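You operate a simulated robot arm through the tools that you are given. There is no shell and no other tool. Be economical: measure what you need, move in short steps, check, and stop when the job is done.

The job below is to be done with a simulated two-armed robot. You get a single attempt, and the scene is never put back.

## Task
Lay the blue curved bar on the curved rail, press it down with its levers and wipe the drips.
Fine: bar first, then yellow and green levers to PRESS within the open time; wipe while wet with the yellow sponge, damp from the water tub, and put it back. What is to be rubbed or washed off counts as gone when no trace of it is left.

Only the result counts: the job must be done as asked and must still hold three seconds after the hand-in. Knocking over, shifting, dropping, spilling or breaking anything else fails it.

## Robot
Two 7-joint arms with fingered hands on one trunk, on a base that drives. Base frame: it is fixed to the floor where the robot stands at the start and does not move with it; the origin is under the middle of the robot, x ahead of it, y to its left, z up; the surface under the hand at the start is at about z = 852. Lengths are in mm, angles in rad, forces in N, time in s.
The left shoulder is at the start at [20, 123, 1262], the right one opposite. With the tool pointing down near the work surface each hand reaches from about 100 to 460 mm from the robot's upright axis, wherever it stands, measured 20 degrees to its own side. Places, roughly: blue cam lever [500, 900, 900]; green cam lever [500, -200, 900]; rail drips [300, -100, 900]; red cam lever [500, 1200, 900]; water tub [600, 200, 900]; white cam lever [500, -900, 900]; yellow cam lever [500, 0, 900]. Payload 2.4 kg a hand.
The TCP of each hand is the grasp point between the finger pads, 17 mm short of the fingertips. In the tool frame z runs along the fingers and y along their closing line. The gripper opens to 88 mm. The gripper's body begins 47 mm behind the TCP. The gripper is a hand of 3 fingers: y runs from the thumb to the fingers, the wrist lies at [0, 0, -165] in the tool frame.
Orientation is told as [roll, pitch, yaw] about the base's x, y, z axes, in that order, counted from this pose: with the fingers straight down and closing along the base's y, the tool's x points along the base's -x, its y along +y and its z along -z.

## Interface
- The arms move only by the tool jog_arm. It takes "left_motion", "right_motion" or both (then of equal length, played together; a hand with none holds still); each is a list of rows, each an object (a shift or turn left out is 0) with "travel": the shift along the base's x, y, z in mm, a list of three; "dr": the turn, a rotation vector about the base's x, y, z in rad, a list of three. In form: [{"travel": [tx, ty, tz], "dr": [wx, wy, wz]}, ...]. A call has 1 to 10 rows; each row shifts and turns the commanded pose from where the row before left it. Each row takes 0.2 s and may step no farther than 50 mm and 0.15 rad from the row before; otherwise, the whole call is refused. Where a pose cannot be reached the arm comes as near as it can. A force on the tool above 80 N (or 10 N above the force at the start of the call, whichever is more), or a blocked arm, ends the call early, and 0.2 s more pass. In this call time passes only in rows, and 0.2 s behind the last. It gives the time, the measured TCP pose, the force on the tool (base axes), the opening and the grip force at its end, in the units of the frame above (readings bear some noise), with the torque about the TCP (base axes, N m) and any sound that the robot's microphone picked up.
- Cameras (640 x 400 px; columns grow to the right, rows downward): "scene" is now at [51.7, 11.2, 1714.2]; the picture's right is [0.14, -0.99, -0.00], its down [-0.79, -0.11, -0.60] and it looks along [0.60, 0.08, -0.80] (base axes); focal length 260 px, centre (320, 200). "left" rides on the left gripper at [-52, 4, -66] in its tool frame; the picture's right is [-0.08, -1.00, 0.00], its down [0.78, -0.07, -0.62] and it looks along [0.62, -0.05, 0.78] (tool axes); focal length 243 px, centre (320, 200). "right" rides on the right gripper at [52, 4, -66] in its tool frame; the picture's right is [-0.08, 1.00, 0.00], its down [-0.78, -0.07, -0.62] and it looks along [-0.62, -0.05, 0.78] (tool axes); focal length 243 px, centre (320, 200). There is no depth. A picture from a camera that has moved, and an enlarged one, comes with that camera's place and axes in the base frame and with its lens.
- camera(camera): a new picture of that camera. The clock stands still meanwhile.
- raise_lower(by): slides the trunk up (or, below 0, down) by that many mm; the arms and the scene camera ride with it, the base frame stays. It gives what a move gives, with no picture.
- drive_base(legs): drives the robot by 1 to 6 legs, each [ahead, left, turn to the left] in mm, mm and rad, along the robot's own axes; the way and the turn of a leg run together, so that a leg with both is an arc; at most 1500 mm and 3.142 rad a leg. The arms and the cameras ride along, it lands a little off, and it stops where it bumps. It gives what a move gives.
- set_fingers(finger1, finger2, thumb_bend, hand): sets how far each is bent, from 0 (flat) to 1 (curled in); at 0.3 the hand is open as for a grip, at 0.7 the pads meet at the TCP. One left out holds its place. A second passes; each finger stops where it meets its share of the squeeze, and holds until it gets a number again. It is the only way to open and close the hand. It gives what a move gives, with no picture; readings hold the bend of each and the force on the fingers (four entries, about 0 where the hand has none), thumb and palm.
- head_to(pan, tilt): turns the head with the scene camera to pan (to the left, within 2.094 rad either way) and tilt (down, from -0.506 to 1.204), counted from straight ahead of the robot. It gives what a move gives.
- enlarge(camera, box): a new picture of the part [left, top, right, bottom] of that camera's present view, enlarged. The clock stands still meanwhile.
- job_done(): hands the job in; it is judged then, once.

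Work in short steps. Places have to be worked out from the pictures, the camera data and where the tool is seen: move nearer, look again, correct. Check each grasp and each placing, and mend what went wrong. You have 120 turns and 100 pictures in all, those below and enlarged ones among them. Open the grippers and draw the arms clear of the work before you hand the job in, unless the task says otherwise; then end with one line.

The tools are called after "Emit:" as name(argument=value, ...) on one line, values as JSON. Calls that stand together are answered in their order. jog_arm: Moves the arms, as the interface text tells. Its arguments: {"type":"object","properties":{"left_motion":{"type":"array"},"right_motion":{"type":"array"}},"required":[]} The other tools are called the same way: raise_lower (by) slides the trunk up or down; set_fingers (finger1, finger2, thumb_bend, hand) moves the fingers one by one; drive_base (legs) drives the base; head_to (pan, tilt) turns the head that bears the scene camera; camera (camera) takes a picture; enlarge (camera, box) takes an enlarged picture of a part of a camera's view; job_done () hands the job in.

At the start:

```text
time_s: 0.0
left_eef_pos: [389.3, 137.0, 1293.3]
left_tool_rot: [0.001, -0.001, -0.002]
left_ft_force: [-0.6, 0.3, 0.3]
left_wrist_torque: [0.03, 0.01, 0.0]
left_gripper_width: 88.2
left_finger_force: 0.1
left_shape: jaw
left_bend: [0.3, 0.3, 0.3]
left_finger forces: [0.0, 0.0, 0.1, 0.0, 0.0, 0.0]
right_eef_pos: [366.3, -211.9, 1261.5]
right_tool_rot: [0.0, 0.001, 0.0]
right_ft_force: [0.6, -0.3, -0.6]
right_wrist_torque: [0.0, 0.02, 0.0]
right_gripper_width: 87.8
right_finger_force: 0.0
right_shape: jaw
right_bend: [0.3, 0.3, 0.3]
right_finger forces: [0.0, 0.0, 0.0, 0.0, 0.1, 0.0]
trunk travel left (down, up): [-475.0, 355.0]
robot x, y, heading: [-2.2, -0.8, -0.009]
head pan, tilt: [0.136, 0.925]
```

scene: 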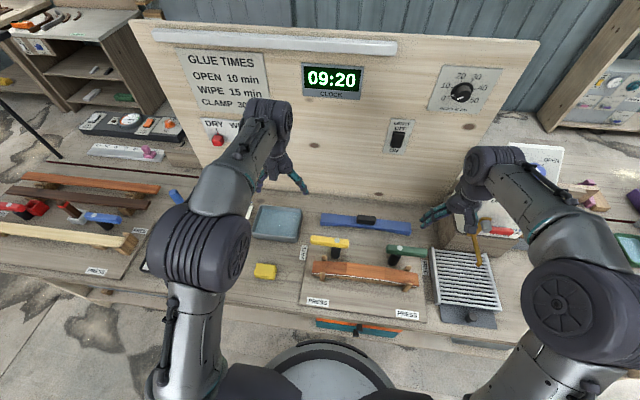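
right: 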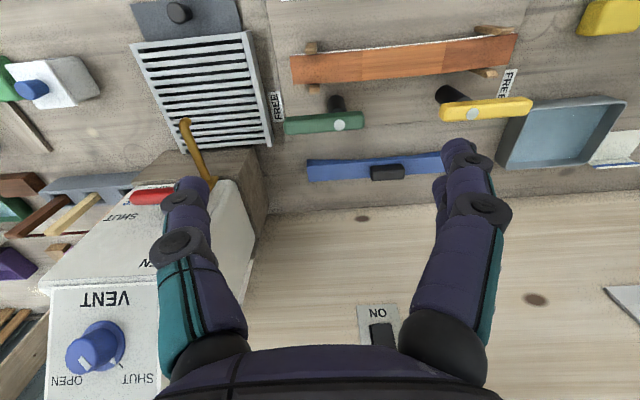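
left: 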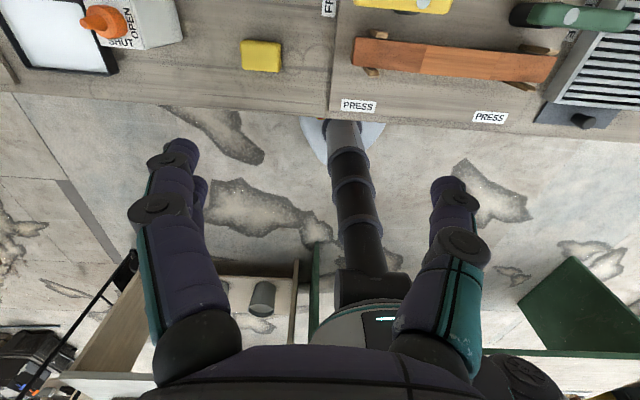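

I see the bench with the rail, blue bar, levers, tub and sponge. First I enlarge the glue notice/clock and the work area.

Emit:
enlarge(camera="scene", box=[170, 40, 510, 200])

Emit:
enlarge(camera="scene", box=[230, 190, 510, 340])

Emit:
enlarge(camera="right", box=[250, 0, 640, 220])

```text
1.88 times, centred on (340, 120) of scene
camera zoom: at [51.7, 11.2, 1714.2], right [0.14, -0.99, 0.0], down [-0.79, -0.11, -0.6], along [0.6, 0.08, -0.8], focal length 490 px, centre (282, 351)
```

zoom: 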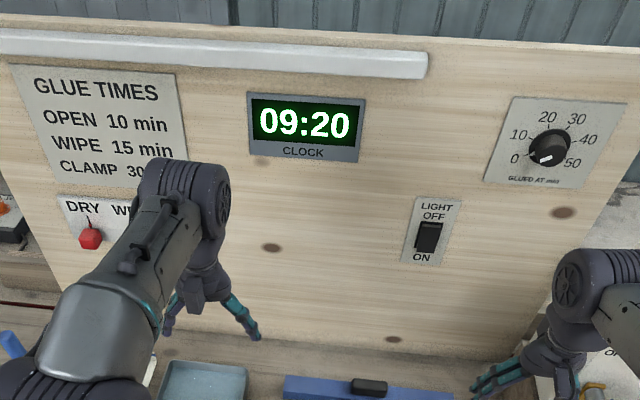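

```text
2.29 times, centred on (370, 265) of scene
camera zoom: at [51.7, 11.2, 1714.2], right [0.14, -0.99, 0.0], down [-0.79, -0.11, -0.6], along [0.6, 0.08, -0.8], focal length 595 px, centre (206, 51)
```

zoom: 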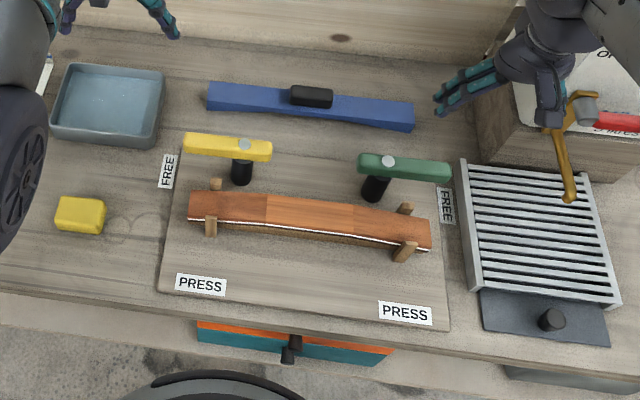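

```text
1.64 times, centred on (445, 110) of right
camera zoom: at [315.0, -208.7, 1325.7], right [0.08, 1.0, 0.0], down [0.78, -0.07, 0.62], along [0.62, -0.05, -0.78], focal length 398 px, centre (115, 348)
```

zoom: 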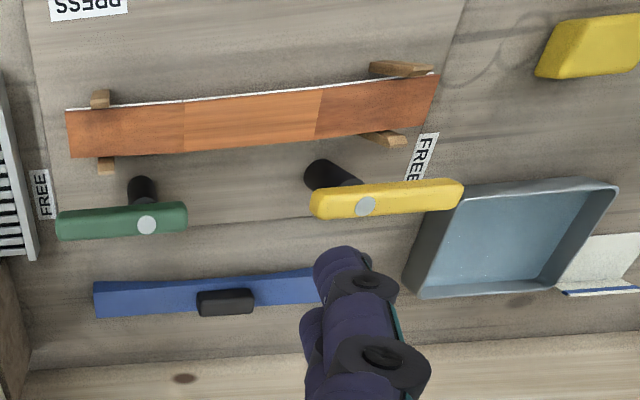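

The dial and the DRY/WET indicator matter for timing; I enlarge them further, with the rail.

Emit:
enlarge(camera="scene", box=[425, 60, 505, 120])

Emit:
enlarge(camera="scene", box=[170, 40, 290, 155])

Emit:
enlarge(camera="scene", box=[295, 205, 435, 325])

```text
6.67 times, centred on (465, 90) of scene
camera zoom: at [51.7, 11.2, 1714.2], right [0.14, -0.99, 0.0], down [-0.79, -0.11, -0.6], along [0.6, 0.08, -0.8], focal length 1736 px, centre (-647, 933)
```

zoom: 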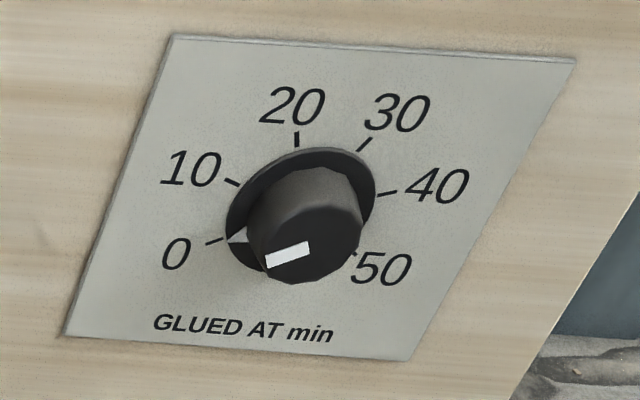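

```text
3.48 times, centred on (230, 98) of scene
camera zoom: at [51.7, 11.2, 1714.2], right [0.14, -0.99, 0.0], down [-0.79, -0.11, -0.6], along [0.6, 0.08, -0.8], focal length 906 px, centre (633, 556)
```

zoom: 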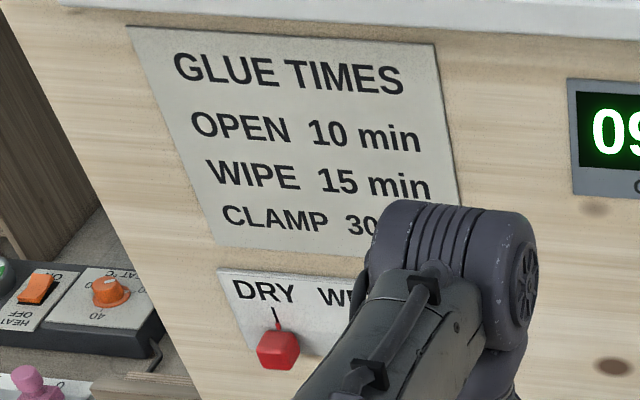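

```text
3.33 times, centred on (365, 265) of scene
camera zoom: at [51.7, 11.2, 1714.2], right [0.14, -0.99, 0.0], down [-0.79, -0.11, -0.6], along [0.6, 0.08, -0.8], focal length 868 px, centre (170, -17)
```

zoom: 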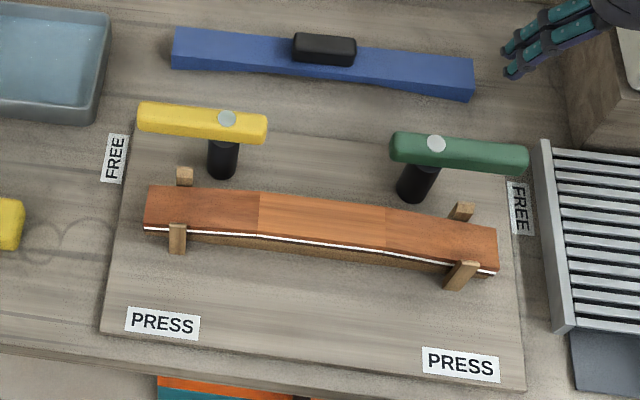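

Bar handle is at about (604,-90), rail centre (396,-92), both parallel to y; levers pivot at x≈478 and swing towards the front. I need to stand about 200 mm further ahead, so I drive carefully.

Emit:
drive_base(legs=[[100, 0, 0]])

Emit:
drive_base(legs=[[90, 0, 0]])

Emit:
camera(camera="scene")

Emit:
camera(camera="right")

Emit:
camera(camera="left")

```text
time_s: 1.1
left_eef_pos: [484.1, 137.5, 1294.3]
left_tool_rot: [0.001, 0.001, 0.001]
left_ft_force: [-1.1, -0.6, -0.1]
left_wrist_torque: [-0.01, 0.03, 0.0]
left_gripper_width: 87.8
left_finger_force: 0.0
left_shape: jaw
left_bend: [0.3, 0.3, 0.3]
left_finger forces: [0.0, 0.1, 0.1, 0.0, 0.0, 0.1]
right_eef_pos: [462.1, -213.0, 1261.6]
right_tool_rot: [0.001, 0.0, 0.0]
right_ft_force: [0.5, 0.0, -0.3]
right_wrist_torque: [0.0, 0.06, -0.01]
right_gripper_width: 87.8
right_finger_force: 0.1
right_shape: jaw
right_bend: [0.3, 0.3, 0.3]
right_finger forces: [0.0, 0.0, 0.0, 0.0, 0.0, 0.1]
trunk travel left (down, up): [-475.0, 355.0]
robot x, y, heading: [97.2, 1.4, -0.001]
head pan, tilt: [0.136, 0.925]
```

```text
time_s: 2.3
left_eef_pos: [483.1, 142.8, 1295.4]
left_tool_rot: [0.001, 0.0, 0.014]
left_ft_force: [0.3, -0.1, -1.1]
left_wrist_torque: [0.02, 0.0, 0.0]
left_gripper_width: 88.1
left_finger_force: 0.1
left_shape: jaw
left_bend: [0.3, 0.3, 0.3]
left_finger forces: [0.1, 0.0, 0.1, 0.1, 0.0, 0.1]
right_eef_pos: [466.1, -203.7, 1260.0]
right_tool_rot: [0.0, 0.001, 0.015]
right_ft_force: [-0.2, 0.4, 0.9]
right_wrist_torque: [0.01, 0.0, 0.0]
right_gripper_width: 88.1
right_finger_force: 0.1
right_shape: jaw
right_bend: [0.3, 0.3, 0.3]
right_finger forces: [0.0, 0.1, 0.0, 0.1, 0.1, 0.1]
trunk travel left (down, up): [-475.0, 355.0]
robot x, y, heading: [95.2, 5.7, 0.014]
head pan, tilt: [0.136, 0.925]
stopped in leg 1: the robot was blocked; the commanded pose is now the measured one
```

```text
90 pictures are left
camera scene: at [146.6, 14.3, 1714.2], right [0.15, -0.99, 0.0], down [-0.79, -0.12, -0.6], along [0.59, 0.09, -0.8], focal length 260 px, centre (320, 200)
```

scene: 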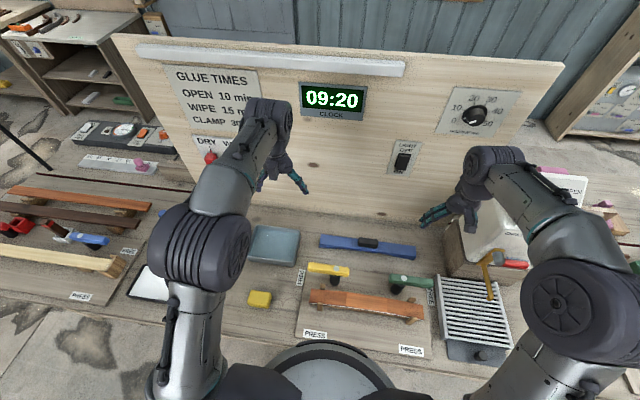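

```text
89 pictures are left
camera right: at [413.3, -202.0, 1325.4], right [0.07, 1.0, 0.0], down [0.78, -0.06, 0.62], along [0.62, -0.04, -0.78], focal length 243 px, centre (320, 200)
```

right: 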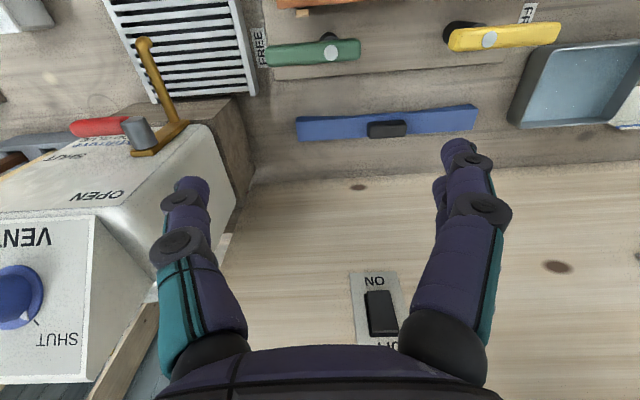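

```text
88 pictures are left
camera left: at [534.8, 149.6, 1359.2], right [0.1, -1.0, 0.0], down [-0.78, -0.08, 0.62], along [-0.62, -0.06, -0.78], focal length 243 px, centre (320, 200)
```

left: 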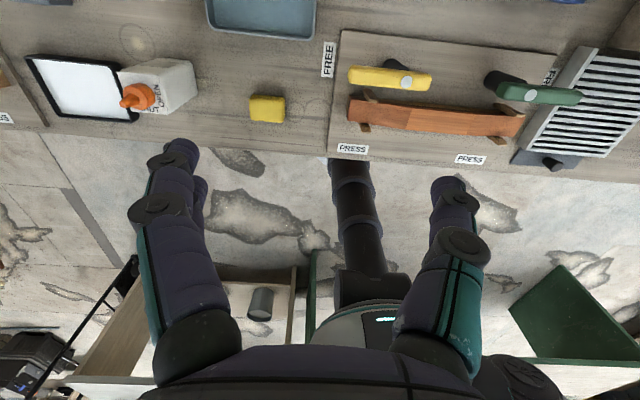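

The base is blocked at x≈95, so the bar (handle ≈(598,-87)) is ~500 mm off; lowering the trunk brings shoulder and wrist level and extends reach. I shift the right hand away from the box, then lower.

Emit:
jog_arm(right_motion=[{"travel": [0, 40, 0], "dr": [0, 0, 0.15]}, {"travel": [0, 40, 0], "dr": [0, 0, 0.15]}, {"travel": [0, 30, 0], "dr": [0, 0, 0.15]}, {"dr": [0, 0, 0.15]}, {"dr": [0, 0, 0.15]}, {"dr": [0, 0, 0.15]}, {"dr": [0, 0, 0.15]}, {"dr": [0, 0, 0.15]}, {"dr": [0, 0, 0.15]}, {"dr": [0, 0, 0.15]}])

Emit:
raise_lower(by=-150)

Emit:
camera(camera="right")

Emit:
camera(camera="scene")

```text
time_s: 4.5
left_eef_pos: [481.6, 143.4, 1294.6]
left_tool_rot: [0.002, 0.0, 0.015]
left_ft_force: [-1.3, -0.2, 0.8]
left_wrist_torque: [-0.01, -0.02, 0.03]
left_gripper_width: 88.0
left_finger_force: 0.0
left_shape: jaw
left_bend: [0.3, 0.3, 0.3]
left_finger forces: [0.0, 0.1, 0.1, 0.1, 0.0, 0.0]
right_eef_pos: [465.2, -96.1, 1259.1]
right_tool_rot: [0.001, 0.002, 1.517]
right_ft_force: [-0.2, 1.1, -0.3]
right_wrist_torque: [0.0, 0.02, 0.01]
right_gripper_width: 87.7
right_finger_force: 0.0
right_shape: jaw
right_bend: [0.3, 0.3, 0.3]
right_finger forces: [0.0, 0.1, 0.0, 0.0, 0.1, 0.0]
trunk travel left (down, up): [-475.0, 355.0]
robot x, y, heading: [94.9, 1.2, 0.014]
head pan, tilt: [0.136, 0.925]
```

```text
time_s: 6.2
left_eef_pos: [482.2, 143.5, 1144.4]
left_tool_rot: [0.0, 0.0, 0.014]
left_ft_force: [0.8, 0.3, 0.1]
left_wrist_torque: [-0.01, 0.05, 0.0]
left_gripper_width: 88.0
left_finger_force: 0.0
left_shape: jaw
left_bend: [0.3, 0.3, 0.3]
left_finger forces: [0.1, 0.1, 0.1, 0.0, 0.1, 0.0]
right_eef_pos: [464.6, -94.6, 1111.2]
right_tool_rot: [0.0, -0.001, 1.512]
right_ft_force: [0.4, 0.3, 0.2]
right_wrist_torque: [-0.01, 0.06, -0.02]
right_gripper_width: 88.0
right_finger_force: 0.0
right_shape: jaw
right_bend: [0.3, 0.3, 0.3]
right_finger forces: [0.0, 0.0, 0.0, 0.0, 0.0, 0.0]
trunk travel left (down, up): [-325.0, 505.0]
robot x, y, heading: [94.3, 3.8, 0.011]
head pan, tilt: [0.136, 0.925]
```

```text
87 pictures are left
camera right: at [457.6, -147.8, 1175.6], right [-0.99, 0.14, 0.0], down [0.11, 0.78, 0.62], along [0.09, 0.61, -0.78], focal length 243 px, centre (320, 200)
```

right: 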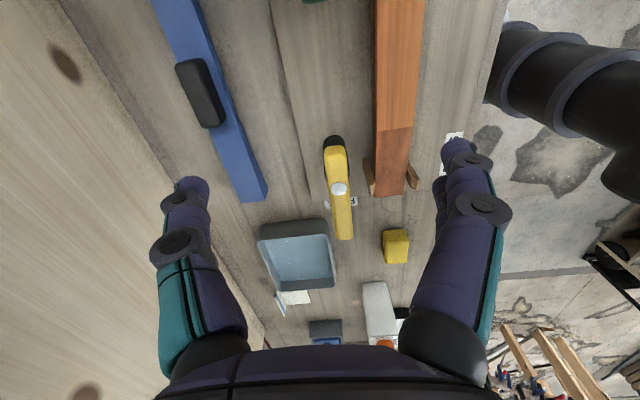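

```text
86 pictures are left
camera scene: at [145.8, 14.1, 1564.3], right [0.15, -0.99, 0.0], down [-0.79, -0.12, -0.6], along [0.59, 0.09, -0.8], focal length 260 px, centre (320, 200)
```

scene: 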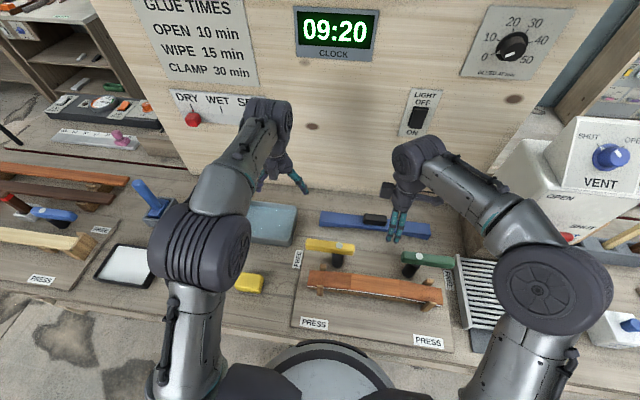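

Time is real-time and plentiful. Now I move the right hand over the bar's handle and see whether it reaches.

Emit:
jog_arm(right_motion=[{"travel": [35, 2, 0], "dr": [0, 0, 0.05]}, {"travel": [35, 2, 0]}, {"travel": [35, 2, -10]}, {"travel": [28, 2, -15]}])

Emit:
camera(camera="right")

```text
time_s: 7.2
left_eef_pos: [482.1, 143.8, 1144.3]
left_tool_rot: [0.0, 0.001, 0.015]
left_ft_force: [-0.3, 0.6, -0.6]
left_wrist_torque: [0.01, -0.01, 0.02]
left_gripper_width: 88.1
left_finger_force: 0.1
left_shape: jaw
left_bend: [0.3, 0.3, 0.3]
left_finger forces: [0.0, 0.1, 0.1, 0.0, 0.0, 0.1]
right_eef_pos: [550.9, -98.4, 1085.2]
right_tool_rot: [0.002, 0.001, 1.564]
right_ft_force: [-0.4, -0.1, 0.4]
right_wrist_torque: [-0.01, 0.0, -0.03]
right_gripper_width: 87.8
right_finger_force: 0.0
right_shape: jaw
right_bend: [0.3, 0.3, 0.3]
right_finger forces: [0.0, 0.0, 0.0, 0.0, 0.0, 0.0]
right hand out of reach, approached as far as the arm can: row 3, 4
trunk travel left (down, up): [-325.0, 505.0]
robot x, y, heading: [96.0, 0.8, 0.013]
head pan, tilt: [0.136, 0.925]
```

```text
85 pictures are left
camera right: at [546.1, -151.4, 1151.1], right [-1.0, 0.09, 0.0], down [0.07, 0.78, 0.62], along [0.06, 0.62, -0.78], focal length 243 px, centre (320, 200)
```

right: 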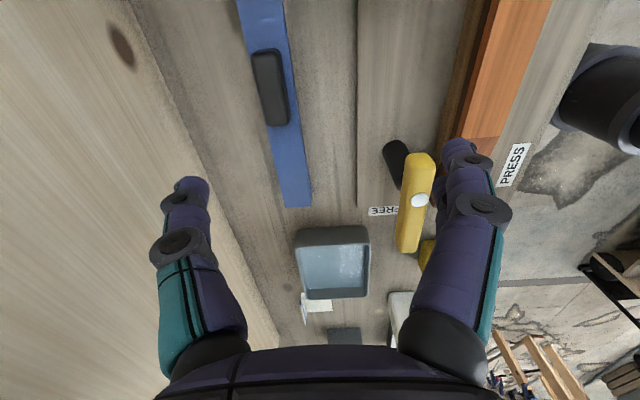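

The arm tops out ~457 mm from its shoulder, so the bar is ~45 mm too far. Turning the base to the left brings the right shoulder forward; I do that.

Emit:
drive_base(legs=[[0, 0, 0.55]])

Emit:
head_to(pan=-0.5, tilt=0.925)

Emit:
camera(camera="scene")

```text
time_s: 9.2
left_eef_pos: [350.7, 327.8, 1143.4]
left_tool_rot: [-0.001, 0.0, 0.565]
left_ft_force: [0.6, 0.4, 0.0]
left_wrist_torque: [0.02, 0.02, -0.01]
left_gripper_width: 87.6
left_finger_force: 0.0
left_shape: jaw
left_bend: [0.3, 0.3, 0.3]
left_finger forces: [0.0, 0.1, 0.1, 0.0, 0.0, 0.2]
right_eef_pos: [535.8, 154.0, 1086.8]
right_tool_rot: [0.002, 0.0, 2.114]
right_ft_force: [0.1, 0.7, -0.5]
right_wrist_torque: [0.01, -0.01, 0.01]
right_gripper_width: 87.8
right_finger_force: 0.0
right_shape: jaw
right_bend: [0.3, 0.3, 0.3]
right_finger forces: [0.0, 0.1, 0.1, 0.0, 0.0, 0.0]
trunk travel left (down, up): [-325.0, 505.0]
robot x, y, heading: [98.8, 0.9, 0.563]
head pan, tilt: [0.136, 0.925]
```

```text
time_s: 10.2
left_eef_pos: [349.6, 325.1, 1144.7]
left_tool_rot: [0.0, 0.0, 0.565]
left_ft_force: [-0.2, -0.4, -0.9]
left_wrist_torque: [0.01, 0.0, -0.01]
left_gripper_width: 87.9
left_finger_force: 0.0
left_shape: jaw
left_bend: [0.3, 0.3, 0.3]
left_finger forces: [0.0, 0.0, 0.0, 0.1, 0.0, 0.1]
right_eef_pos: [537.1, 154.0, 1085.6]
right_tool_rot: [0.001, 0.001, 2.114]
right_ft_force: [0.8, 0.0, -0.1]
right_wrist_torque: [-0.02, -0.01, -0.03]
right_gripper_width: 87.7
right_finger_force: 0.1
right_shape: jaw
right_bend: [0.3, 0.3, 0.3]
right_finger forces: [0.0, 0.0, 0.0, 0.0, 0.0, 0.1]
trunk travel left (down, up): [-325.0, 505.0]
robot x, y, heading: [93.1, 3.9, 0.564]
head pan, tilt: [-0.499, 0.925]
```

```text
84 pictures are left
camera scene: at [149.7, -1.9, 1564.2], right [0.06, -1.0, 0.0], down [-0.8, -0.05, -0.6], along [0.6, 0.04, -0.8], focal length 260 px, centre (320, 200)
```

scene: 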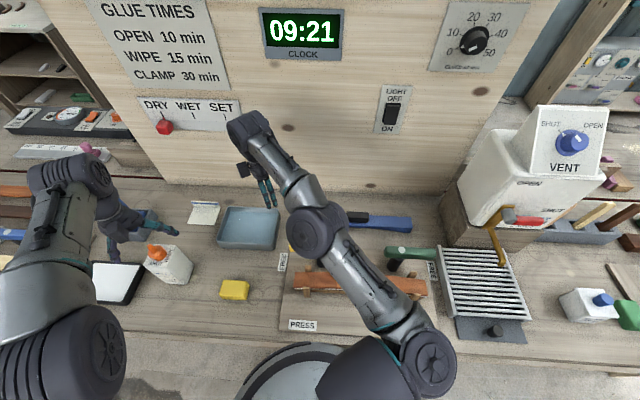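

Now right shoulder is forward; clock is at 09:21, so I keep moving: bring the right hand over the handle with yaw back to 1.57.

Emit:
jog_arm(right_motion=[{"travel": [0, -41, 0], "dr": [0, 0, -0.11]}, {"travel": [0, -40, 0], "dr": [0, 0, -0.11]}, {"travel": [15, -40, 0], "dr": [0, 0, -0.11]}, {"travel": [16, -40, -10], "dr": [0, 0, -0.11]}, {"travel": [15, -40, -15], "dr": [0, 0, -0.1]}, {"travel": [15, -40, -20]}])

Emit:
camera(camera="right")

Emit:
camera(camera="scene")

```text
time_s: 11.6
left_eef_pos: [350.3, 325.7, 1145.1]
left_tool_rot: [-0.001, -0.002, 0.564]
left_ft_force: [0.5, 0.1, -0.8]
left_wrist_torque: [0.0, 0.02, -0.02]
left_gripper_width: 87.8
left_finger_force: 0.1
left_shape: jaw
left_bend: [0.3, 0.3, 0.3]
left_finger forces: [0.0, 0.1, 0.0, 0.0, 0.0, 0.0]
right_eef_pos: [648.7, -57.3, 1060.9]
right_tool_rot: [0.002, 0.0, 1.573]
right_ft_force: [0.6, -0.4, 1.0]
right_wrist_torque: [-0.01, 0.01, -0.04]
right_gripper_width: 88.1
right_finger_force: 0.2
right_shape: jaw
right_bend: [0.3, 0.3, 0.3]
right_finger forces: [0.0, 0.1, 0.1, 0.1, 0.0, 0.0]
right hand out of reach, approached as far as the arm can: row 1, 2, 3, 4, 5
trunk travel left (down, up): [-325.0, 505.0]
robot x, y, heading: [92.2, 5.0, 0.564]
head pan, tilt: [-0.499, 0.925]
```

```text
83 pictures are left
camera right: at [643.8, -109.5, 1126.3], right [-1.0, 0.08, 0.0], down [0.07, 0.78, 0.62], along [0.05, 0.62, -0.78], focal length 243 px, centre (320, 200)
```

right: 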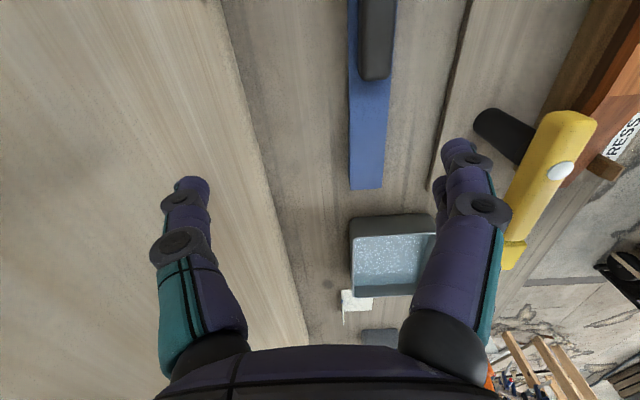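

```text
82 pictures are left
camera scene: at [149.9, -2.6, 1564.2], right [0.06, -1.0, 0.0], down [-0.8, -0.05, -0.6], along [0.6, 0.04, -0.8], focal length 260 px, centre (320, 200)
```

scene: 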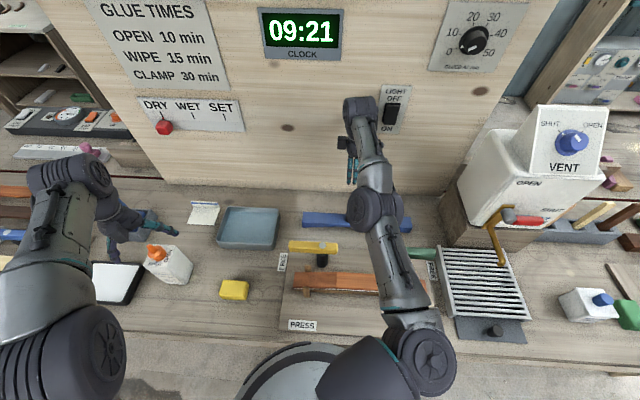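

Commanded target offset showed; now TCP is at (649,-57,1061). Handle estimated at (599,-89); I move there and descend to z≈965.

Emit:
jog_arm(right_motion=[{"travel": [-25, -16, -20]}, {"travel": [-25, -16, -38]}, {"travel": [0, 0, -38]}])

Emit:
camera(camera="right")

Emit:
enlarge(camera="scene", box=[280, 130, 440, 250])

```text
time_s: 12.4
left_eef_pos: [350.3, 325.6, 1143.7]
left_tool_rot: [-0.001, 0.001, 0.565]
left_ft_force: [-0.5, 0.9, 0.3]
left_wrist_torque: [-0.02, -0.03, 0.0]
left_gripper_width: 87.8
left_finger_force: 0.0
left_shape: jaw
left_bend: [0.3, 0.3, 0.3]
left_finger forces: [0.0, 0.0, 0.0, 0.0, 0.1, 0.1]
right_eef_pos: [661.3, -70.7, 1001.5]
right_tool_rot: [0.001, 0.001, 1.573]
right_ft_force: [0.0, -0.4, 0.0]
right_wrist_torque: [0.03, 0.01, 0.06]
right_gripper_width: 87.9
right_finger_force: 0.0
right_shape: jaw
right_bend: [0.3, 0.3, 0.3]
right_finger forces: [0.0, 0.1, 0.0, 0.0, 0.0, 0.0]
right hand out of reach, approached as far as the arm can: row 1, 2, 3
trunk travel left (down, up): [-325.0, 505.0]
robot x, y, heading: [94.9, 2.4, 0.563]
head pan, tilt: [-0.499, 0.925]
```

```text
81 pictures are left
camera right: at [657.2, -122.3, 1067.0], right [-1.0, 0.08, 0.0], down [0.07, 0.78, 0.62], along [0.05, 0.62, -0.78], focal length 243 px, centre (320, 200)
```

right: 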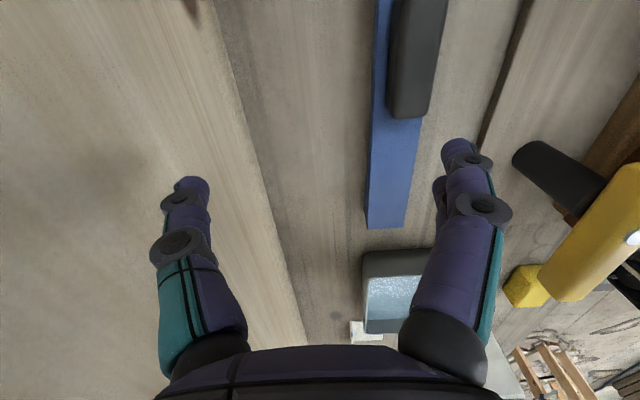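

```text
3.33 times, centred on (360, 190) of scene
camera zoom: at [149.8, -1.9, 1564.2], right [0.06, -1.0, 0.0], down [-0.8, -0.05, -0.6], along [0.6, 0.04, -0.8], focal length 868 px, centre (187, 233)
```

zoom: 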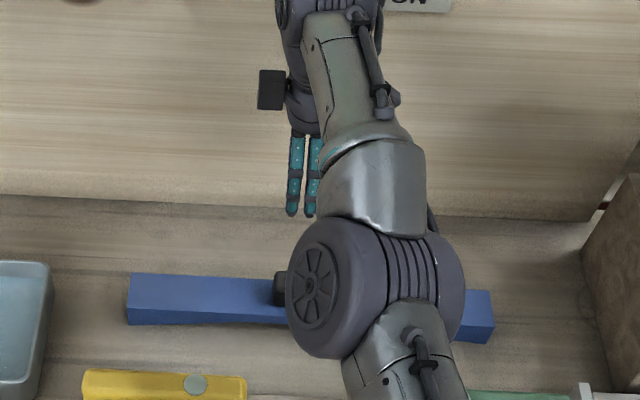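

The arm seems stuck stretched straight; the TCP didn't come inward. I retract it with a sideways component to get out of the singular posture.

Emit:
jog_arm(right_motion=[{"travel": [-35, 30, 20]}, {"travel": [-35, 30, 20]}, {"travel": [-35, 30, 20]}])

```text
refused: row 1 steps farther than a row can; nothing moved
```

Slightly too long a step; shorten.

Emit:
jog_arm(right_motion=[{"travel": [-35, 28, 18]}, {"travel": [-35, 28, 18]}, {"travel": [-35, 28, 18]}])

```text
time_s: 13.2
left_eef_pos: [351.5, 325.8, 1144.5]
left_tool_rot: [-0.002, -0.001, 0.564]
left_ft_force: [-0.2, -0.8, 0.9]
left_wrist_torque: [0.01, 0.02, 0.04]
left_gripper_width: 87.7
left_finger_force: 0.1
left_shape: jaw
left_bend: [0.3, 0.3, 0.3]
left_finger forces: [0.0, 0.1, 0.0, 0.0, 0.0, 0.1]
right_eef_pos: [622.8, 27.9, 1062.3]
right_tool_rot: [0.002, 0.0, 1.573]
right_ft_force: [0.0, 0.1, 0.6]
right_wrist_torque: [0.03, 0.01, 0.02]
right_gripper_width: 88.0
right_finger_force: 0.0
right_shape: jaw
right_bend: [0.3, 0.3, 0.3]
right_finger forces: [0.0, 0.0, 0.1, 0.0, 0.0, 0.1]
right hand out of reach, approached as far as the arm can: row 1, 2, 3
trunk travel left (down, up): [-325.0, 505.0]
robot x, y, heading: [95.3, 1.9, 0.561]
head pan, tilt: [-0.499, 0.925]
```

Still on the outer limit; I continue retracting toward the robot.

Emit:
jog_arm(right_motion=[{"travel": [-40, 0, 20]}, {"travel": [-40, 0, 20]}, {"travel": [-40, 0, 0]}])

Emit:
camera(camera="scene")

```text
time_s: 14.0
left_eef_pos: [351.1, 325.2, 1144.0]
left_tool_rot: [-0.001, 0.0, 0.562]
left_ft_force: [0.1, -0.5, -0.4]
left_wrist_torque: [-0.02, -0.01, -0.01]
left_gripper_width: 87.9
left_finger_force: 0.1
left_shape: jaw
left_bend: [0.3, 0.3, 0.3]
left_finger forces: [0.1, 0.0, 0.1, 0.1, 0.0, 0.0]
right_eef_pos: [576.6, 63.1, 1135.7]
right_tool_rot: [0.0, 0.001, 1.572]
right_ft_force: [0.3, 1.2, 0.3]
right_wrist_torque: [0.0, 0.02, 0.01]
right_gripper_width: 87.8
right_finger_force: 0.0
right_shape: jaw
right_bend: [0.3, 0.3, 0.3]
right_finger forces: [0.0, 0.0, 0.1, 0.0, 0.0, 0.0]
right hand out of reach, approached as far as the arm can: row 1, 2, 3
trunk travel left (down, up): [-325.0, 505.0]
robot x, y, heading: [92.0, 5.7, 0.564]
head pan, tilt: [-0.499, 0.925]
```

```text
79 pictures are left
camera scene: at [149.5, -1.8, 1564.2], right [0.06, -1.0, 0.0], down [-0.8, -0.05, -0.6], along [0.6, 0.04, -0.8], focal length 260 px, centre (320, 200)
```

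scene: 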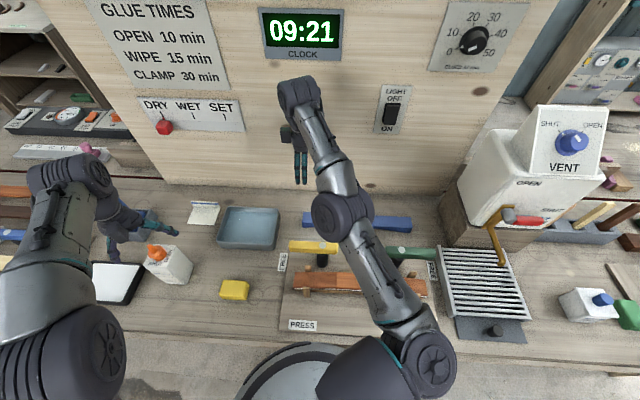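

The arm looks fully straight and stuck; I turn the yaw back by 1.0 rad (natural for this arm) to free it and see where the commanded pose lies.

Emit:
jog_arm(right_motion=[{"dr": [0, 0, -0.15]}, {"dr": [0, 0, -0.15]}, {"dr": [0, 0, -0.15]}, {"dr": [0, 0, -0.15]}, {"dr": [0, 0, -0.15]}, {"dr": [0, 0, -0.15]}, {"dr": [0, 0, -0.1]}])

```text
time_s: 15.6
left_eef_pos: [350.4, 326.4, 1145.5]
left_tool_rot: [0.0, 0.0, 0.564]
left_ft_force: [-0.2, 0.1, 0.4]
left_wrist_torque: [-0.02, 0.0, -0.06]
left_gripper_width: 88.1
left_finger_force: 0.0
left_shape: jaw
left_bend: [0.3, 0.3, 0.3]
left_finger forces: [0.0, 0.0, 0.1, 0.0, 0.0, 0.1]
right_eef_pos: [576.5, 63.9, 1135.2]
right_tool_rot: [-0.001, 0.001, 0.567]
right_ft_force: [-0.4, -0.6, 0.5]
right_wrist_torque: [0.04, -0.02, 0.02]
right_gripper_width: 88.1
right_finger_force: 0.0
right_shape: jaw
right_bend: [0.3, 0.3, 0.3]
right_finger forces: [0.0, 0.0, 0.0, 0.0, 0.0, 0.0]
trunk travel left (down, up): [-325.0, 505.0]
robot x, y, heading: [92.5, 2.3, 0.563]
head pan, tilt: [-0.499, 0.925]
```

No reach complaint now. I test retracting inward with this yaw.

Emit:
jog_arm(right_motion=[{"travel": [-30, -20, 0]}, {"travel": [-30, -20, 0]}])

```text
time_s: 16.2
left_eef_pos: [350.2, 325.6, 1144.8]
left_tool_rot: [0.0, 0.0, 0.563]
left_ft_force: [0.4, -0.8, -0.6]
left_wrist_torque: [-0.01, -0.01, 0.0]
left_gripper_width: 87.9
left_finger_force: 0.0
left_shape: jaw
left_bend: [0.3, 0.3, 0.3]
left_finger forces: [0.1, 0.0, 0.0, 0.0, 0.1, 0.0]
right_eef_pos: [573.4, 58.2, 1144.6]
right_tool_rot: [0.0, 0.003, 0.573]
right_ft_force: [-0.4, 0.2, -0.4]
right_wrist_torque: [0.02, -0.02, -0.01]
right_gripper_width: 87.9
right_finger_force: 0.0
right_shape: jaw
right_bend: [0.3, 0.3, 0.3]
right_finger forces: [0.0, 0.0, 0.0, 0.1, 0.0, 0.0]
right hand out of reach, approached as far as the arm can: row 1, 2
trunk travel left (down, up): [-325.0, 505.0]
robot x, y, heading: [95.4, 1.1, 0.562]
head pan, tilt: [-0.499, 0.925]
```

The arm is dead straight (elbow projects exactly on the shoulder–wrist line). I command purely radial inward steps with some turning to break the singularity.

Emit:
jog_arm(right_motion=[{"travel": [-42, -16, -20], "dr": [0.1, 0, 0]}, {"travel": [-42, -16, -20], "dr": [-0.1, 0, 0]}, {"travel": [-42, -16, -20], "dr": [0, 0.1, 0]}, {"travel": [-42, -16, -20], "dr": [0, -0.1, 0]}, {"travel": [-42, -16, -20]}])

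```text
time_s: 17.4
left_eef_pos: [351.3, 326.6, 1143.7]
left_tool_rot: [0.0, 0.0, 0.563]
left_ft_force: [1.2, -0.5, -0.2]
left_wrist_torque: [-0.01, 0.03, 0.01]
left_gripper_width: 87.8
left_finger_force: 0.1
left_shape: jaw
left_bend: [0.3, 0.3, 0.3]
left_finger forces: [0.0, 0.0, 0.1, 0.1, 0.2, 0.0]
right_eef_pos: [566.4, 94.2, 1118.2]
right_tool_rot: [0.0, 0.001, 0.572]
right_ft_force: [0.2, -0.2, -0.7]
right_wrist_torque: [-0.03, -0.01, -0.03]
right_gripper_width: 87.9
right_finger_force: 0.2
right_shape: jaw
right_bend: [0.3, 0.3, 0.3]
right_finger forces: [0.0, 0.0, 0.0, 0.0, 0.0, 0.0]
right hand out of reach, approached as far as the arm can: row 1, 2, 3, 4, 5
trunk travel left (down, up): [-325.0, 505.0]
robot x, y, heading: [98.0, 2.4, 0.566]
head pan, tilt: [-0.499, 0.925]
```

Elbow was originally out to the right, so flexing moves the hand to the left. I command leftward tangential steps for the right hand to bend the elbow, moving the left hand aside meanwhile.

Emit:
jog_arm(left_motion=[{"travel": [-15, 40, 0]}, {"travel": [-15, 40, 0]}, {"travel": [-15, 30, 0]}, {"travel": [0, 0, 0]}], right_motion=[{"travel": [-30, 30, -10]}, {"travel": [-30, 30, -10]}, {"travel": [-30, 30, -10]}, {"travel": [-40, 0, 0]}])

```text
time_s: 18.4
left_eef_pos: [305.4, 435.6, 1144.2]
left_tool_rot: [0.001, 0.001, 0.563]
left_ft_force: [0.2, 0.5, -0.1]
left_wrist_torque: [0.0, 0.04, -0.01]
left_gripper_width: 87.9
left_finger_force: 0.1
left_shape: jaw
left_bend: [0.3, 0.3, 0.3]
left_finger forces: [0.0, 0.1, 0.0, 0.0, 0.1, 0.1]
right_eef_pos: [459.9, 213.2, 1101.4]
right_tool_rot: [-0.001, 0.002, 0.574]
right_ft_force: [-0.7, -0.7, -0.8]
right_wrist_torque: [0.01, -0.02, -0.02]
right_gripper_width: 88.1
right_finger_force: 0.1
right_shape: jaw
right_bend: [0.3, 0.3, 0.3]
right_finger forces: [0.0, 0.0, 0.1, 0.0, 0.1, 0.1]
right hand out of reach, approached as far as the arm can: row 1, 2, 4
trunk travel left (down, up): [-325.0, 505.0]
robot x, y, heading: [97.6, 1.1, 0.564]
head pan, tilt: [-0.499, 0.925]
```

The elbow is bending (wrist distance 443 now). I pull further inward to the robot.

Emit:
jog_arm(right_motion=[{"travel": [-35, -10, -10]}, {"travel": [-35, -20, -10]}, {"travel": [-30, -35, 0]}, {"travel": [-20, -40, 0]}])

Emit:
camera(camera="scene")

```text
time_s: 19.4
left_eef_pos: [305.3, 436.4, 1145.9]
left_tool_rot: [0.0, -0.001, 0.563]
left_ft_force: [0.1, 0.2, 0.0]
left_wrist_torque: [0.04, 0.0, 0.0]
left_gripper_width: 87.9
left_finger_force: 0.1
left_shape: jaw
left_bend: [0.3, 0.3, 0.3]
left_finger forces: [0.0, 0.0, 0.0, 0.0, 0.0, 0.0]
right_eef_pos: [429.0, 219.5, 1128.0]
right_tool_rot: [0.002, 0.004, 0.575]
right_ft_force: [-0.1, 0.9, 0.5]
right_wrist_torque: [0.01, 0.0, -0.01]
right_gripper_width: 88.0
right_finger_force: 0.1
right_shape: jaw
right_bend: [0.3, 0.3, 0.3]
right_finger forces: [0.0, 0.0, 0.0, 0.1, 0.0, 0.0]
right hand out of reach, approached as far as the arm can: row 1, 2, 3, 4
trunk travel left (down, up): [-325.0, 505.0]
robot x, y, heading: [91.3, 4.3, 0.564]
head pan, tilt: [-0.499, 0.925]
```

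```text
78 pictures are left
camera scene: at [149.4, -2.1, 1564.2], right [0.06, -1.0, 0.0], down [-0.8, -0.05, -0.6], along [0.6, 0.04, -0.8], focal length 260 px, centre (320, 200)
```

scene: 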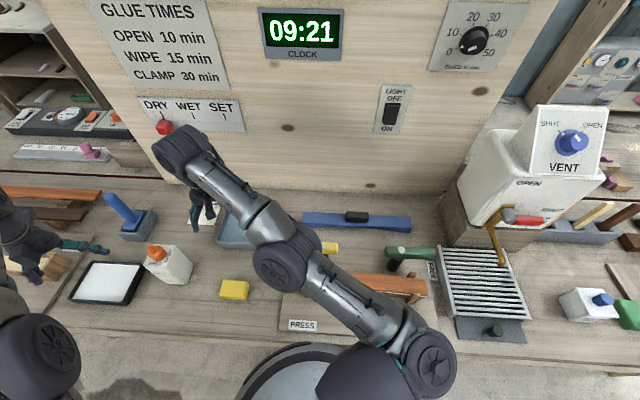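

Still straight. Orientation changes act on the elbow to first order, so I combine inward steps with sustained yaw (leftward).

Emit:
jog_arm(right_motion=[{"travel": [-17, -20, -12], "dr": [0, 0, 0.15]}, {"travel": [-17, -20, -12], "dr": [0, 0, 0.15]}, {"travel": [-17, -20, -12], "dr": [0, 0, 0.15]}, {"travel": [-17, -20, -12], "dr": [0, 0, 0.15]}])

Emit:
jog_arm(right_motion=[{"travel": [-17, -20, -12], "dr": [0.08, -0.12, 0]}, {"travel": [-17, -20, -12], "dr": [0.08, -0.12, 0]}, {"travel": [-17, -20, -12], "dr": [0.08, -0.12, 0]}])

```text
time_s: 20.4
left_eef_pos: [305.1, 435.3, 1143.4]
left_tool_rot: [0.001, 0.001, 0.565]
left_ft_force: [-0.4, -0.1, -0.2]
left_wrist_torque: [0.04, -0.02, 0.01]
left_gripper_width: 87.9
left_finger_force: 0.1
left_shape: jaw
left_bend: [0.3, 0.3, 0.3]
left_finger forces: [0.0, 0.0, 0.0, 0.1, 0.0, 0.0]
right_eef_pos: [426.7, 220.6, 1129.1]
right_tool_rot: [0.0, 0.0, 1.174]
right_ft_force: [-0.7, 0.3, -0.4]
right_wrist_torque: [0.01, 0.02, 0.0]
right_gripper_width: 88.2
right_finger_force: 0.0
right_shape: jaw
right_bend: [0.3, 0.3, 0.3]
right_finger forces: [0.0, 0.0, 0.0, 0.1, 0.0, 0.0]
right hand out of reach, approached as far as the arm can: row 1, 2, 3, 4
trunk travel left (down, up): [-325.0, 505.0]
robot x, y, heading: [95.8, 0.2, 0.564]
head pan, tilt: [-0.499, 0.925]
```

```text
time_s: 21.2
left_eef_pos: [305.8, 435.0, 1144.4]
left_tool_rot: [-0.001, 0.001, 0.563]
left_ft_force: [0.0, -0.3, 0.0]
left_wrist_torque: [-0.01, -0.01, -0.05]
left_gripper_width: 87.7
left_finger_force: 0.0
left_shape: jaw
left_bend: [0.3, 0.3, 0.3]
left_finger forces: [0.0, 0.0, 0.0, 0.0, 0.1, 0.1]
right_eef_pos: [476.1, 254.4, 1165.0]
right_tool_rot: [-0.25, -0.358, 1.222]
right_ft_force: [0.8, -0.6, -0.3]
right_wrist_torque: [0.0, 0.02, -0.03]
right_gripper_width: 87.9
right_finger_force: 0.0
right_shape: jaw
right_bend: [0.3, 0.3, 0.3]
right_finger forces: [0.0, 0.0, 0.0, 0.1, 0.1, 0.0]
right hand out of reach, approached as far as the arm can: row 1, 2, 3
trunk travel left (down, up): [-325.0, 505.0]
robot x, y, heading: [95.7, 0.9, 0.566]
head pan, tilt: [-0.499, 0.925]
```

Try the opposite tilt together with inward motion.

Emit:
jog_arm(right_motion=[{"travel": [-17, -20, -12], "dr": [-0.08, 0.12, 0]}, {"travel": [-17, -20, -12], "dr": [-0.08, 0.12, 0]}, {"travel": [-17, -20, -12], "dr": [-0.08, 0.12, 0]}, {"travel": [-17, -20, -12], "dr": [-0.08, 0.12, 0]}, {"travel": [-17, -20, -12], "dr": [-0.08, 0.12, 0]}, {"travel": [-17, -20, -12], "dr": [-0.08, 0.12, 0]}])

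Emit:
camera(camera="scene")

```text
time_s: 22.6
left_eef_pos: [306.1, 435.9, 1143.6]
left_tool_rot: [0.0, 0.0, 0.564]
left_ft_force: [0.7, -0.6, 0.9]
left_wrist_torque: [-0.03, 0.04, 0.04]
left_gripper_width: 88.1
left_finger_force: 0.0
left_shape: jaw
left_bend: [0.3, 0.3, 0.3]
left_finger forces: [0.1, 0.0, 0.0, 0.0, 0.0, 0.0]
right_eef_pos: [403.6, 198.3, 1123.9]
right_tool_rot: [0.111, 0.139, 1.209]
right_ft_force: [0.2, 0.6, 1.0]
right_wrist_torque: [-0.02, -0.02, -0.03]
right_gripper_width: 87.8
right_finger_force: 0.1
right_shape: jaw
right_bend: [0.3, 0.3, 0.3]
right_finger forces: [0.0, 0.1, 0.0, 0.1, 0.0, 0.1]
right hand out of reach, approached as far as the arm can: row 1, 2, 3, 4, 5
trunk travel left (down, up): [-325.0, 505.0]
robot x, y, heading: [91.6, 4.8, 0.562]
head pan, tilt: [-0.499, 0.925]
```

```text
77 pictures are left
camera scene: at [149.7, -2.5, 1564.2], right [0.06, -1.0, 0.0], down [-0.8, -0.05, -0.6], along [0.6, 0.04, -0.8], focal length 260 px, centre (320, 200)
```

scene: 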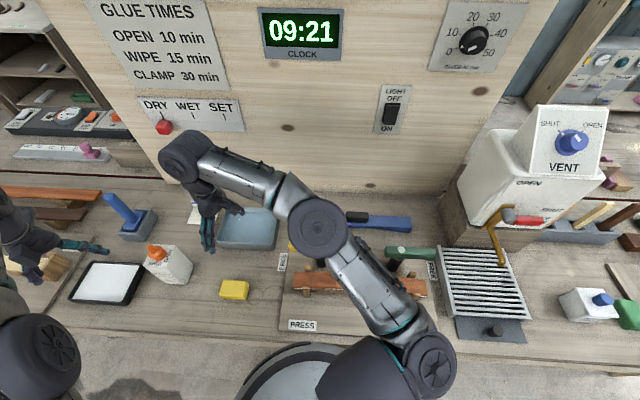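

The elbow is bent again (free). I level the tool, yaw to 1.57, and come toward the bar along a path well inside reach.

Emit:
jog_arm(right_motion=[{"travel": [-10, -30, 0], "dr": [0.03, -0.051, 0.1]}, {"travel": [0, -45, 0], "dr": [0.03, -0.051, 0.1]}, {"travel": [0, -45, 0], "dr": [0.03, -0.051, 0.1]}, {"travel": [15, -40, 0], "dr": [0, 0, 0.06]}, {"travel": [30, -35, -10]}])

```text
time_s: 23.8
left_eef_pos: [306.0, 435.3, 1144.0]
left_tool_rot: [-0.001, 0.001, 0.564]
left_ft_force: [-0.8, -0.7, 0.2]
left_wrist_torque: [0.0, -0.01, -0.01]
left_gripper_width: 87.9
left_finger_force: 0.2
left_shape: jaw
left_bend: [0.3, 0.3, 0.3]
left_finger forces: [0.0, 0.1, 0.0, 0.1, 0.0, 0.1]
right_eef_pos: [439.3, 4.2, 1112.2]
right_tool_rot: [-0.018, 0.019, 1.563]
right_ft_force: [1.2, 0.4, -0.9]
right_wrist_torque: [0.01, -0.01, 0.0]
right_gripper_width: 87.8
right_finger_force: 0.0
right_shape: jaw
right_bend: [0.3, 0.3, 0.3]
right_finger forces: [0.0, 0.1, 0.0, 0.1, 0.0, 0.0]
trunk travel left (down, up): [-325.0, 505.0]
robot x, y, heading: [95.0, 2.9, 0.564]
head pan, tilt: [-0.499, 0.925]
```

Free and level. Move on to above the bar handle, (590,-89,1020).

Emit:
jog_arm(right_motion=[{"travel": [36, -23, -22]}, {"travel": [36, -23, -22]}, {"travel": [36, -23, -22]}, {"travel": [35, -23, -24]}])

Emit:
camera(camera="right")

Emit:
camera(camera="scene")

```text
time_s: 24.8
left_eef_pos: [307.0, 435.9, 1144.7]
left_tool_rot: [-0.001, 0.001, 0.564]
left_ft_force: [0.4, 0.7, 0.1]
left_wrist_torque: [0.04, 0.0, -0.03]
left_gripper_width: 87.8
left_finger_force: 0.0
left_shape: jaw
left_bend: [0.3, 0.3, 0.3]
left_finger forces: [0.1, 0.0, 0.0, 0.1, 0.1, 0.0]
right_eef_pos: [583.0, -88.5, 1021.8]
right_tool_rot: [-0.02, 0.021, 1.563]
right_ft_force: [-0.1, -0.1, -0.5]
right_wrist_torque: [0.03, 0.0, -0.03]
right_gripper_width: 88.1
right_finger_force: 0.2
right_shape: jaw
right_bend: [0.3, 0.3, 0.3]
right_finger forces: [0.0, 0.0, 0.1, 0.1, 0.0, 0.1]
trunk travel left (down, up): [-325.0, 505.0]
robot x, y, heading: [91.6, 2.9, 0.561]
head pan, tilt: [-0.499, 0.925]
```

```text
76 pictures are left
camera right: at [577.2, -140.3, 1088.3], right [-1.0, 0.09, -0.02], down [0.06, 0.79, 0.61], along [0.07, 0.6, -0.8], focal length 243 px, centre (320, 200)
```

right: 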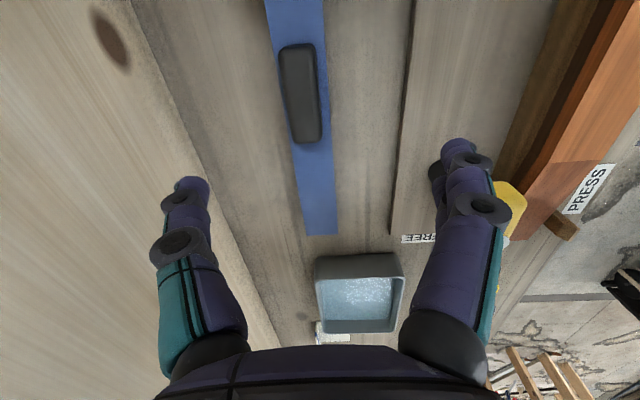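

```text
75 pictures are left
camera scene: at [150.2, -2.1, 1564.2], right [0.06, -1.0, 0.0], down [-0.8, -0.05, -0.6], along [0.6, 0.04, -0.8], focal length 260 px, centre (320, 200)
```

scene: 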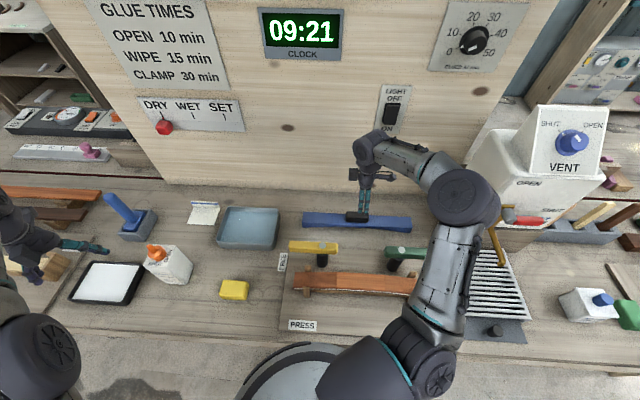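

Handle triangulates to (598.6,-90), z≈888, parallel to y. I descend to z≈905 centred on it and check.

Emit:
jog_arm(right_motion=[{"travel": [8, -1, -40], "dr": [-0.01, -0.025, 0]}, {"travel": [7.5, 0, -40]}, {"travel": [0, 0, -36]}])

Emit:
camera(camera="right")

Emit:
enlarge(camera="scene", box=[290, 170, 430, 260])

```text
time_s: 25.6
left_eef_pos: [306.3, 434.8, 1144.1]
left_tool_rot: [0.0, 0.001, 0.565]
left_ft_force: [-0.3, 0.3, -0.5]
left_wrist_torque: [-0.01, -0.03, 0.0]
left_gripper_width: 87.9
left_finger_force: 0.1
left_shape: jaw
left_bend: [0.3, 0.3, 0.3]
left_finger forces: [0.0, 0.1, 0.0, 0.0, 0.0, 0.0]
right_eef_pos: [598.2, -89.4, 904.6]
right_tool_rot: [-0.044, 0.03, 1.562]
right_ft_force: [-0.5, -0.2, -0.2]
right_wrist_torque: [0.01, -0.01, 0.01]
right_gripper_width: 88.1
right_finger_force: 0.0
right_shape: jaw
right_bend: [0.3, 0.3, 0.3]
right_finger forces: [0.1, 0.1, 0.0, 0.0, 0.0, 0.0]
trunk travel left (down, up): [-325.0, 505.0]
robot x, y, heading: [95.5, -1.1, 0.559]
head pan, tilt: [-0.499, 0.925]
```

```text
74 pictures are left
camera right: at [589.6, -139.9, 972.0], right [-0.99, 0.09, -0.05], down [0.04, 0.8, 0.6], along [0.09, 0.59, -0.8], focal length 243 px, centre (320, 200)
```

right: 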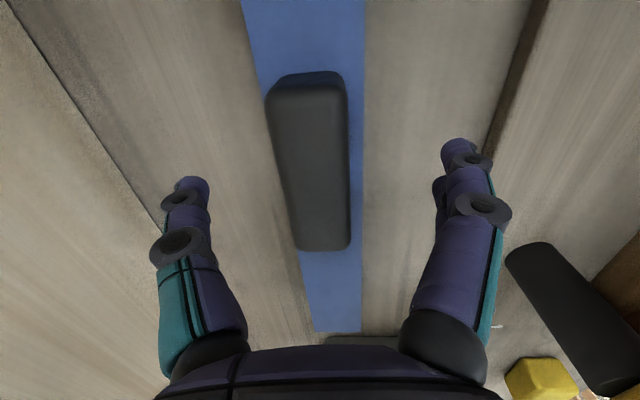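

```text
4.44 times, centred on (360, 215) of scene
camera zoom: at [149.8, -2.0, 1564.2], right [0.06, -1.0, 0.0], down [-0.8, -0.05, -0.6], along [0.6, 0.04, -0.8], focal length 1157 px, centre (142, 133)
```

zoom: 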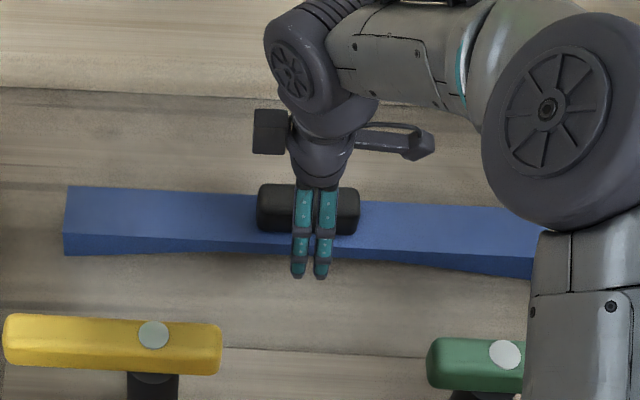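

Handle is between thumb (far) and two fingers (near); bar top ≈880, handle top ≈900. I level the tool, drop 3 mm and close.

Emit:
jog_arm(right_motion=[{"travel": [0, 0, -3], "dr": [0.03, 0.044, 0]}])

Emit:
set_fingers(hand="right", finger1=0.7, finger2=0.7, thumb_bend=0.7)

Emit:
camera(camera="right")

```text
time_s: 26.0
left_eef_pos: [306.8, 434.8, 1145.0]
left_tool_rot: [0.0, -0.001, 0.563]
left_ft_force: [-0.2, 0.1, 0.5]
left_wrist_torque: [0.02, -0.01, 0.0]
left_gripper_width: 87.9
left_finger_force: 0.0
left_shape: jaw
left_bend: [0.3, 0.3, 0.3]
left_finger forces: [0.1, 0.1, 0.0, 0.0, 0.0, 0.1]
right_eef_pos: [599.3, -90.3, 901.8]
right_tool_rot: [-0.002, 0.0, 1.563]
right_ft_force: [0.0, -0.3, -0.1]
right_wrist_torque: [0.02, 0.01, -0.04]
right_gripper_width: 87.8
right_finger_force: 0.2
right_shape: jaw
right_bend: [0.3, 0.3, 0.3]
right_finger forces: [0.0, 0.1, 0.0, 0.0, 0.1, 0.0]
trunk travel left (down, up): [-325.0, 505.0]
robot x, y, heading: [95.3, 2.2, 0.563]
head pan, tilt: [-0.499, 0.925]
```

```text
time_s: 27.0
left_eef_pos: [306.1, 433.1, 1144.2]
left_tool_rot: [0.001, 0.0, 0.564]
left_ft_force: [0.0, 0.0, 0.3]
left_wrist_torque: [0.02, 0.0, 0.01]
left_gripper_width: 87.9
left_finger_force: 0.1
left_shape: jaw
left_bend: [0.3, 0.3, 0.3]
left_finger forces: [0.1, 0.0, 0.0, 0.1, 0.0, 0.0]
right_eef_pos: [596.5, -88.4, 903.7]
right_tool_rot: [-0.003, 0.0, 1.563]
right_ft_force: [0.0, 0.3, 0.5]
right_wrist_torque: [-0.02, -0.01, -0.01]
right_gripper_width: 18.8
right_finger_force: 7.1
right_shape: fingers
right_bend: [0.61, 0.61, 0.63]
right_finger forces: [3.4, 3.5, 0.0, 0.0, 7.1, 0.0]
trunk travel left (down, up): [-325.0, 505.0]
robot x, y, heading: [91.0, 6.4, 0.565]
head pan, tilt: [-0.499, 0.925]
```

```text
72 pictures are left
camera right: at [592.5, -141.9, 968.2], right [-1.0, 0.09, 0.0], down [0.07, 0.78, 0.62], along [0.06, 0.62, -0.78], focal length 243 px, centre (320, 200)
```

right: 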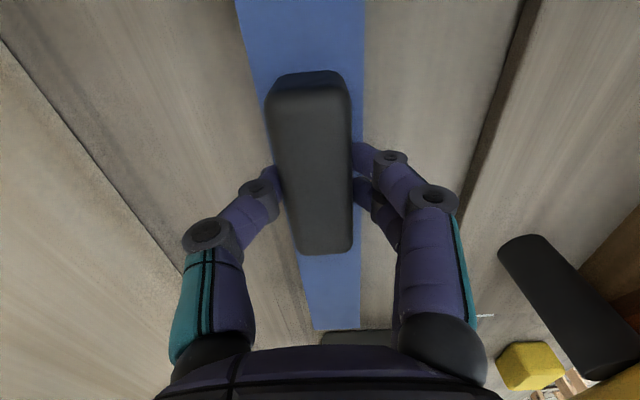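

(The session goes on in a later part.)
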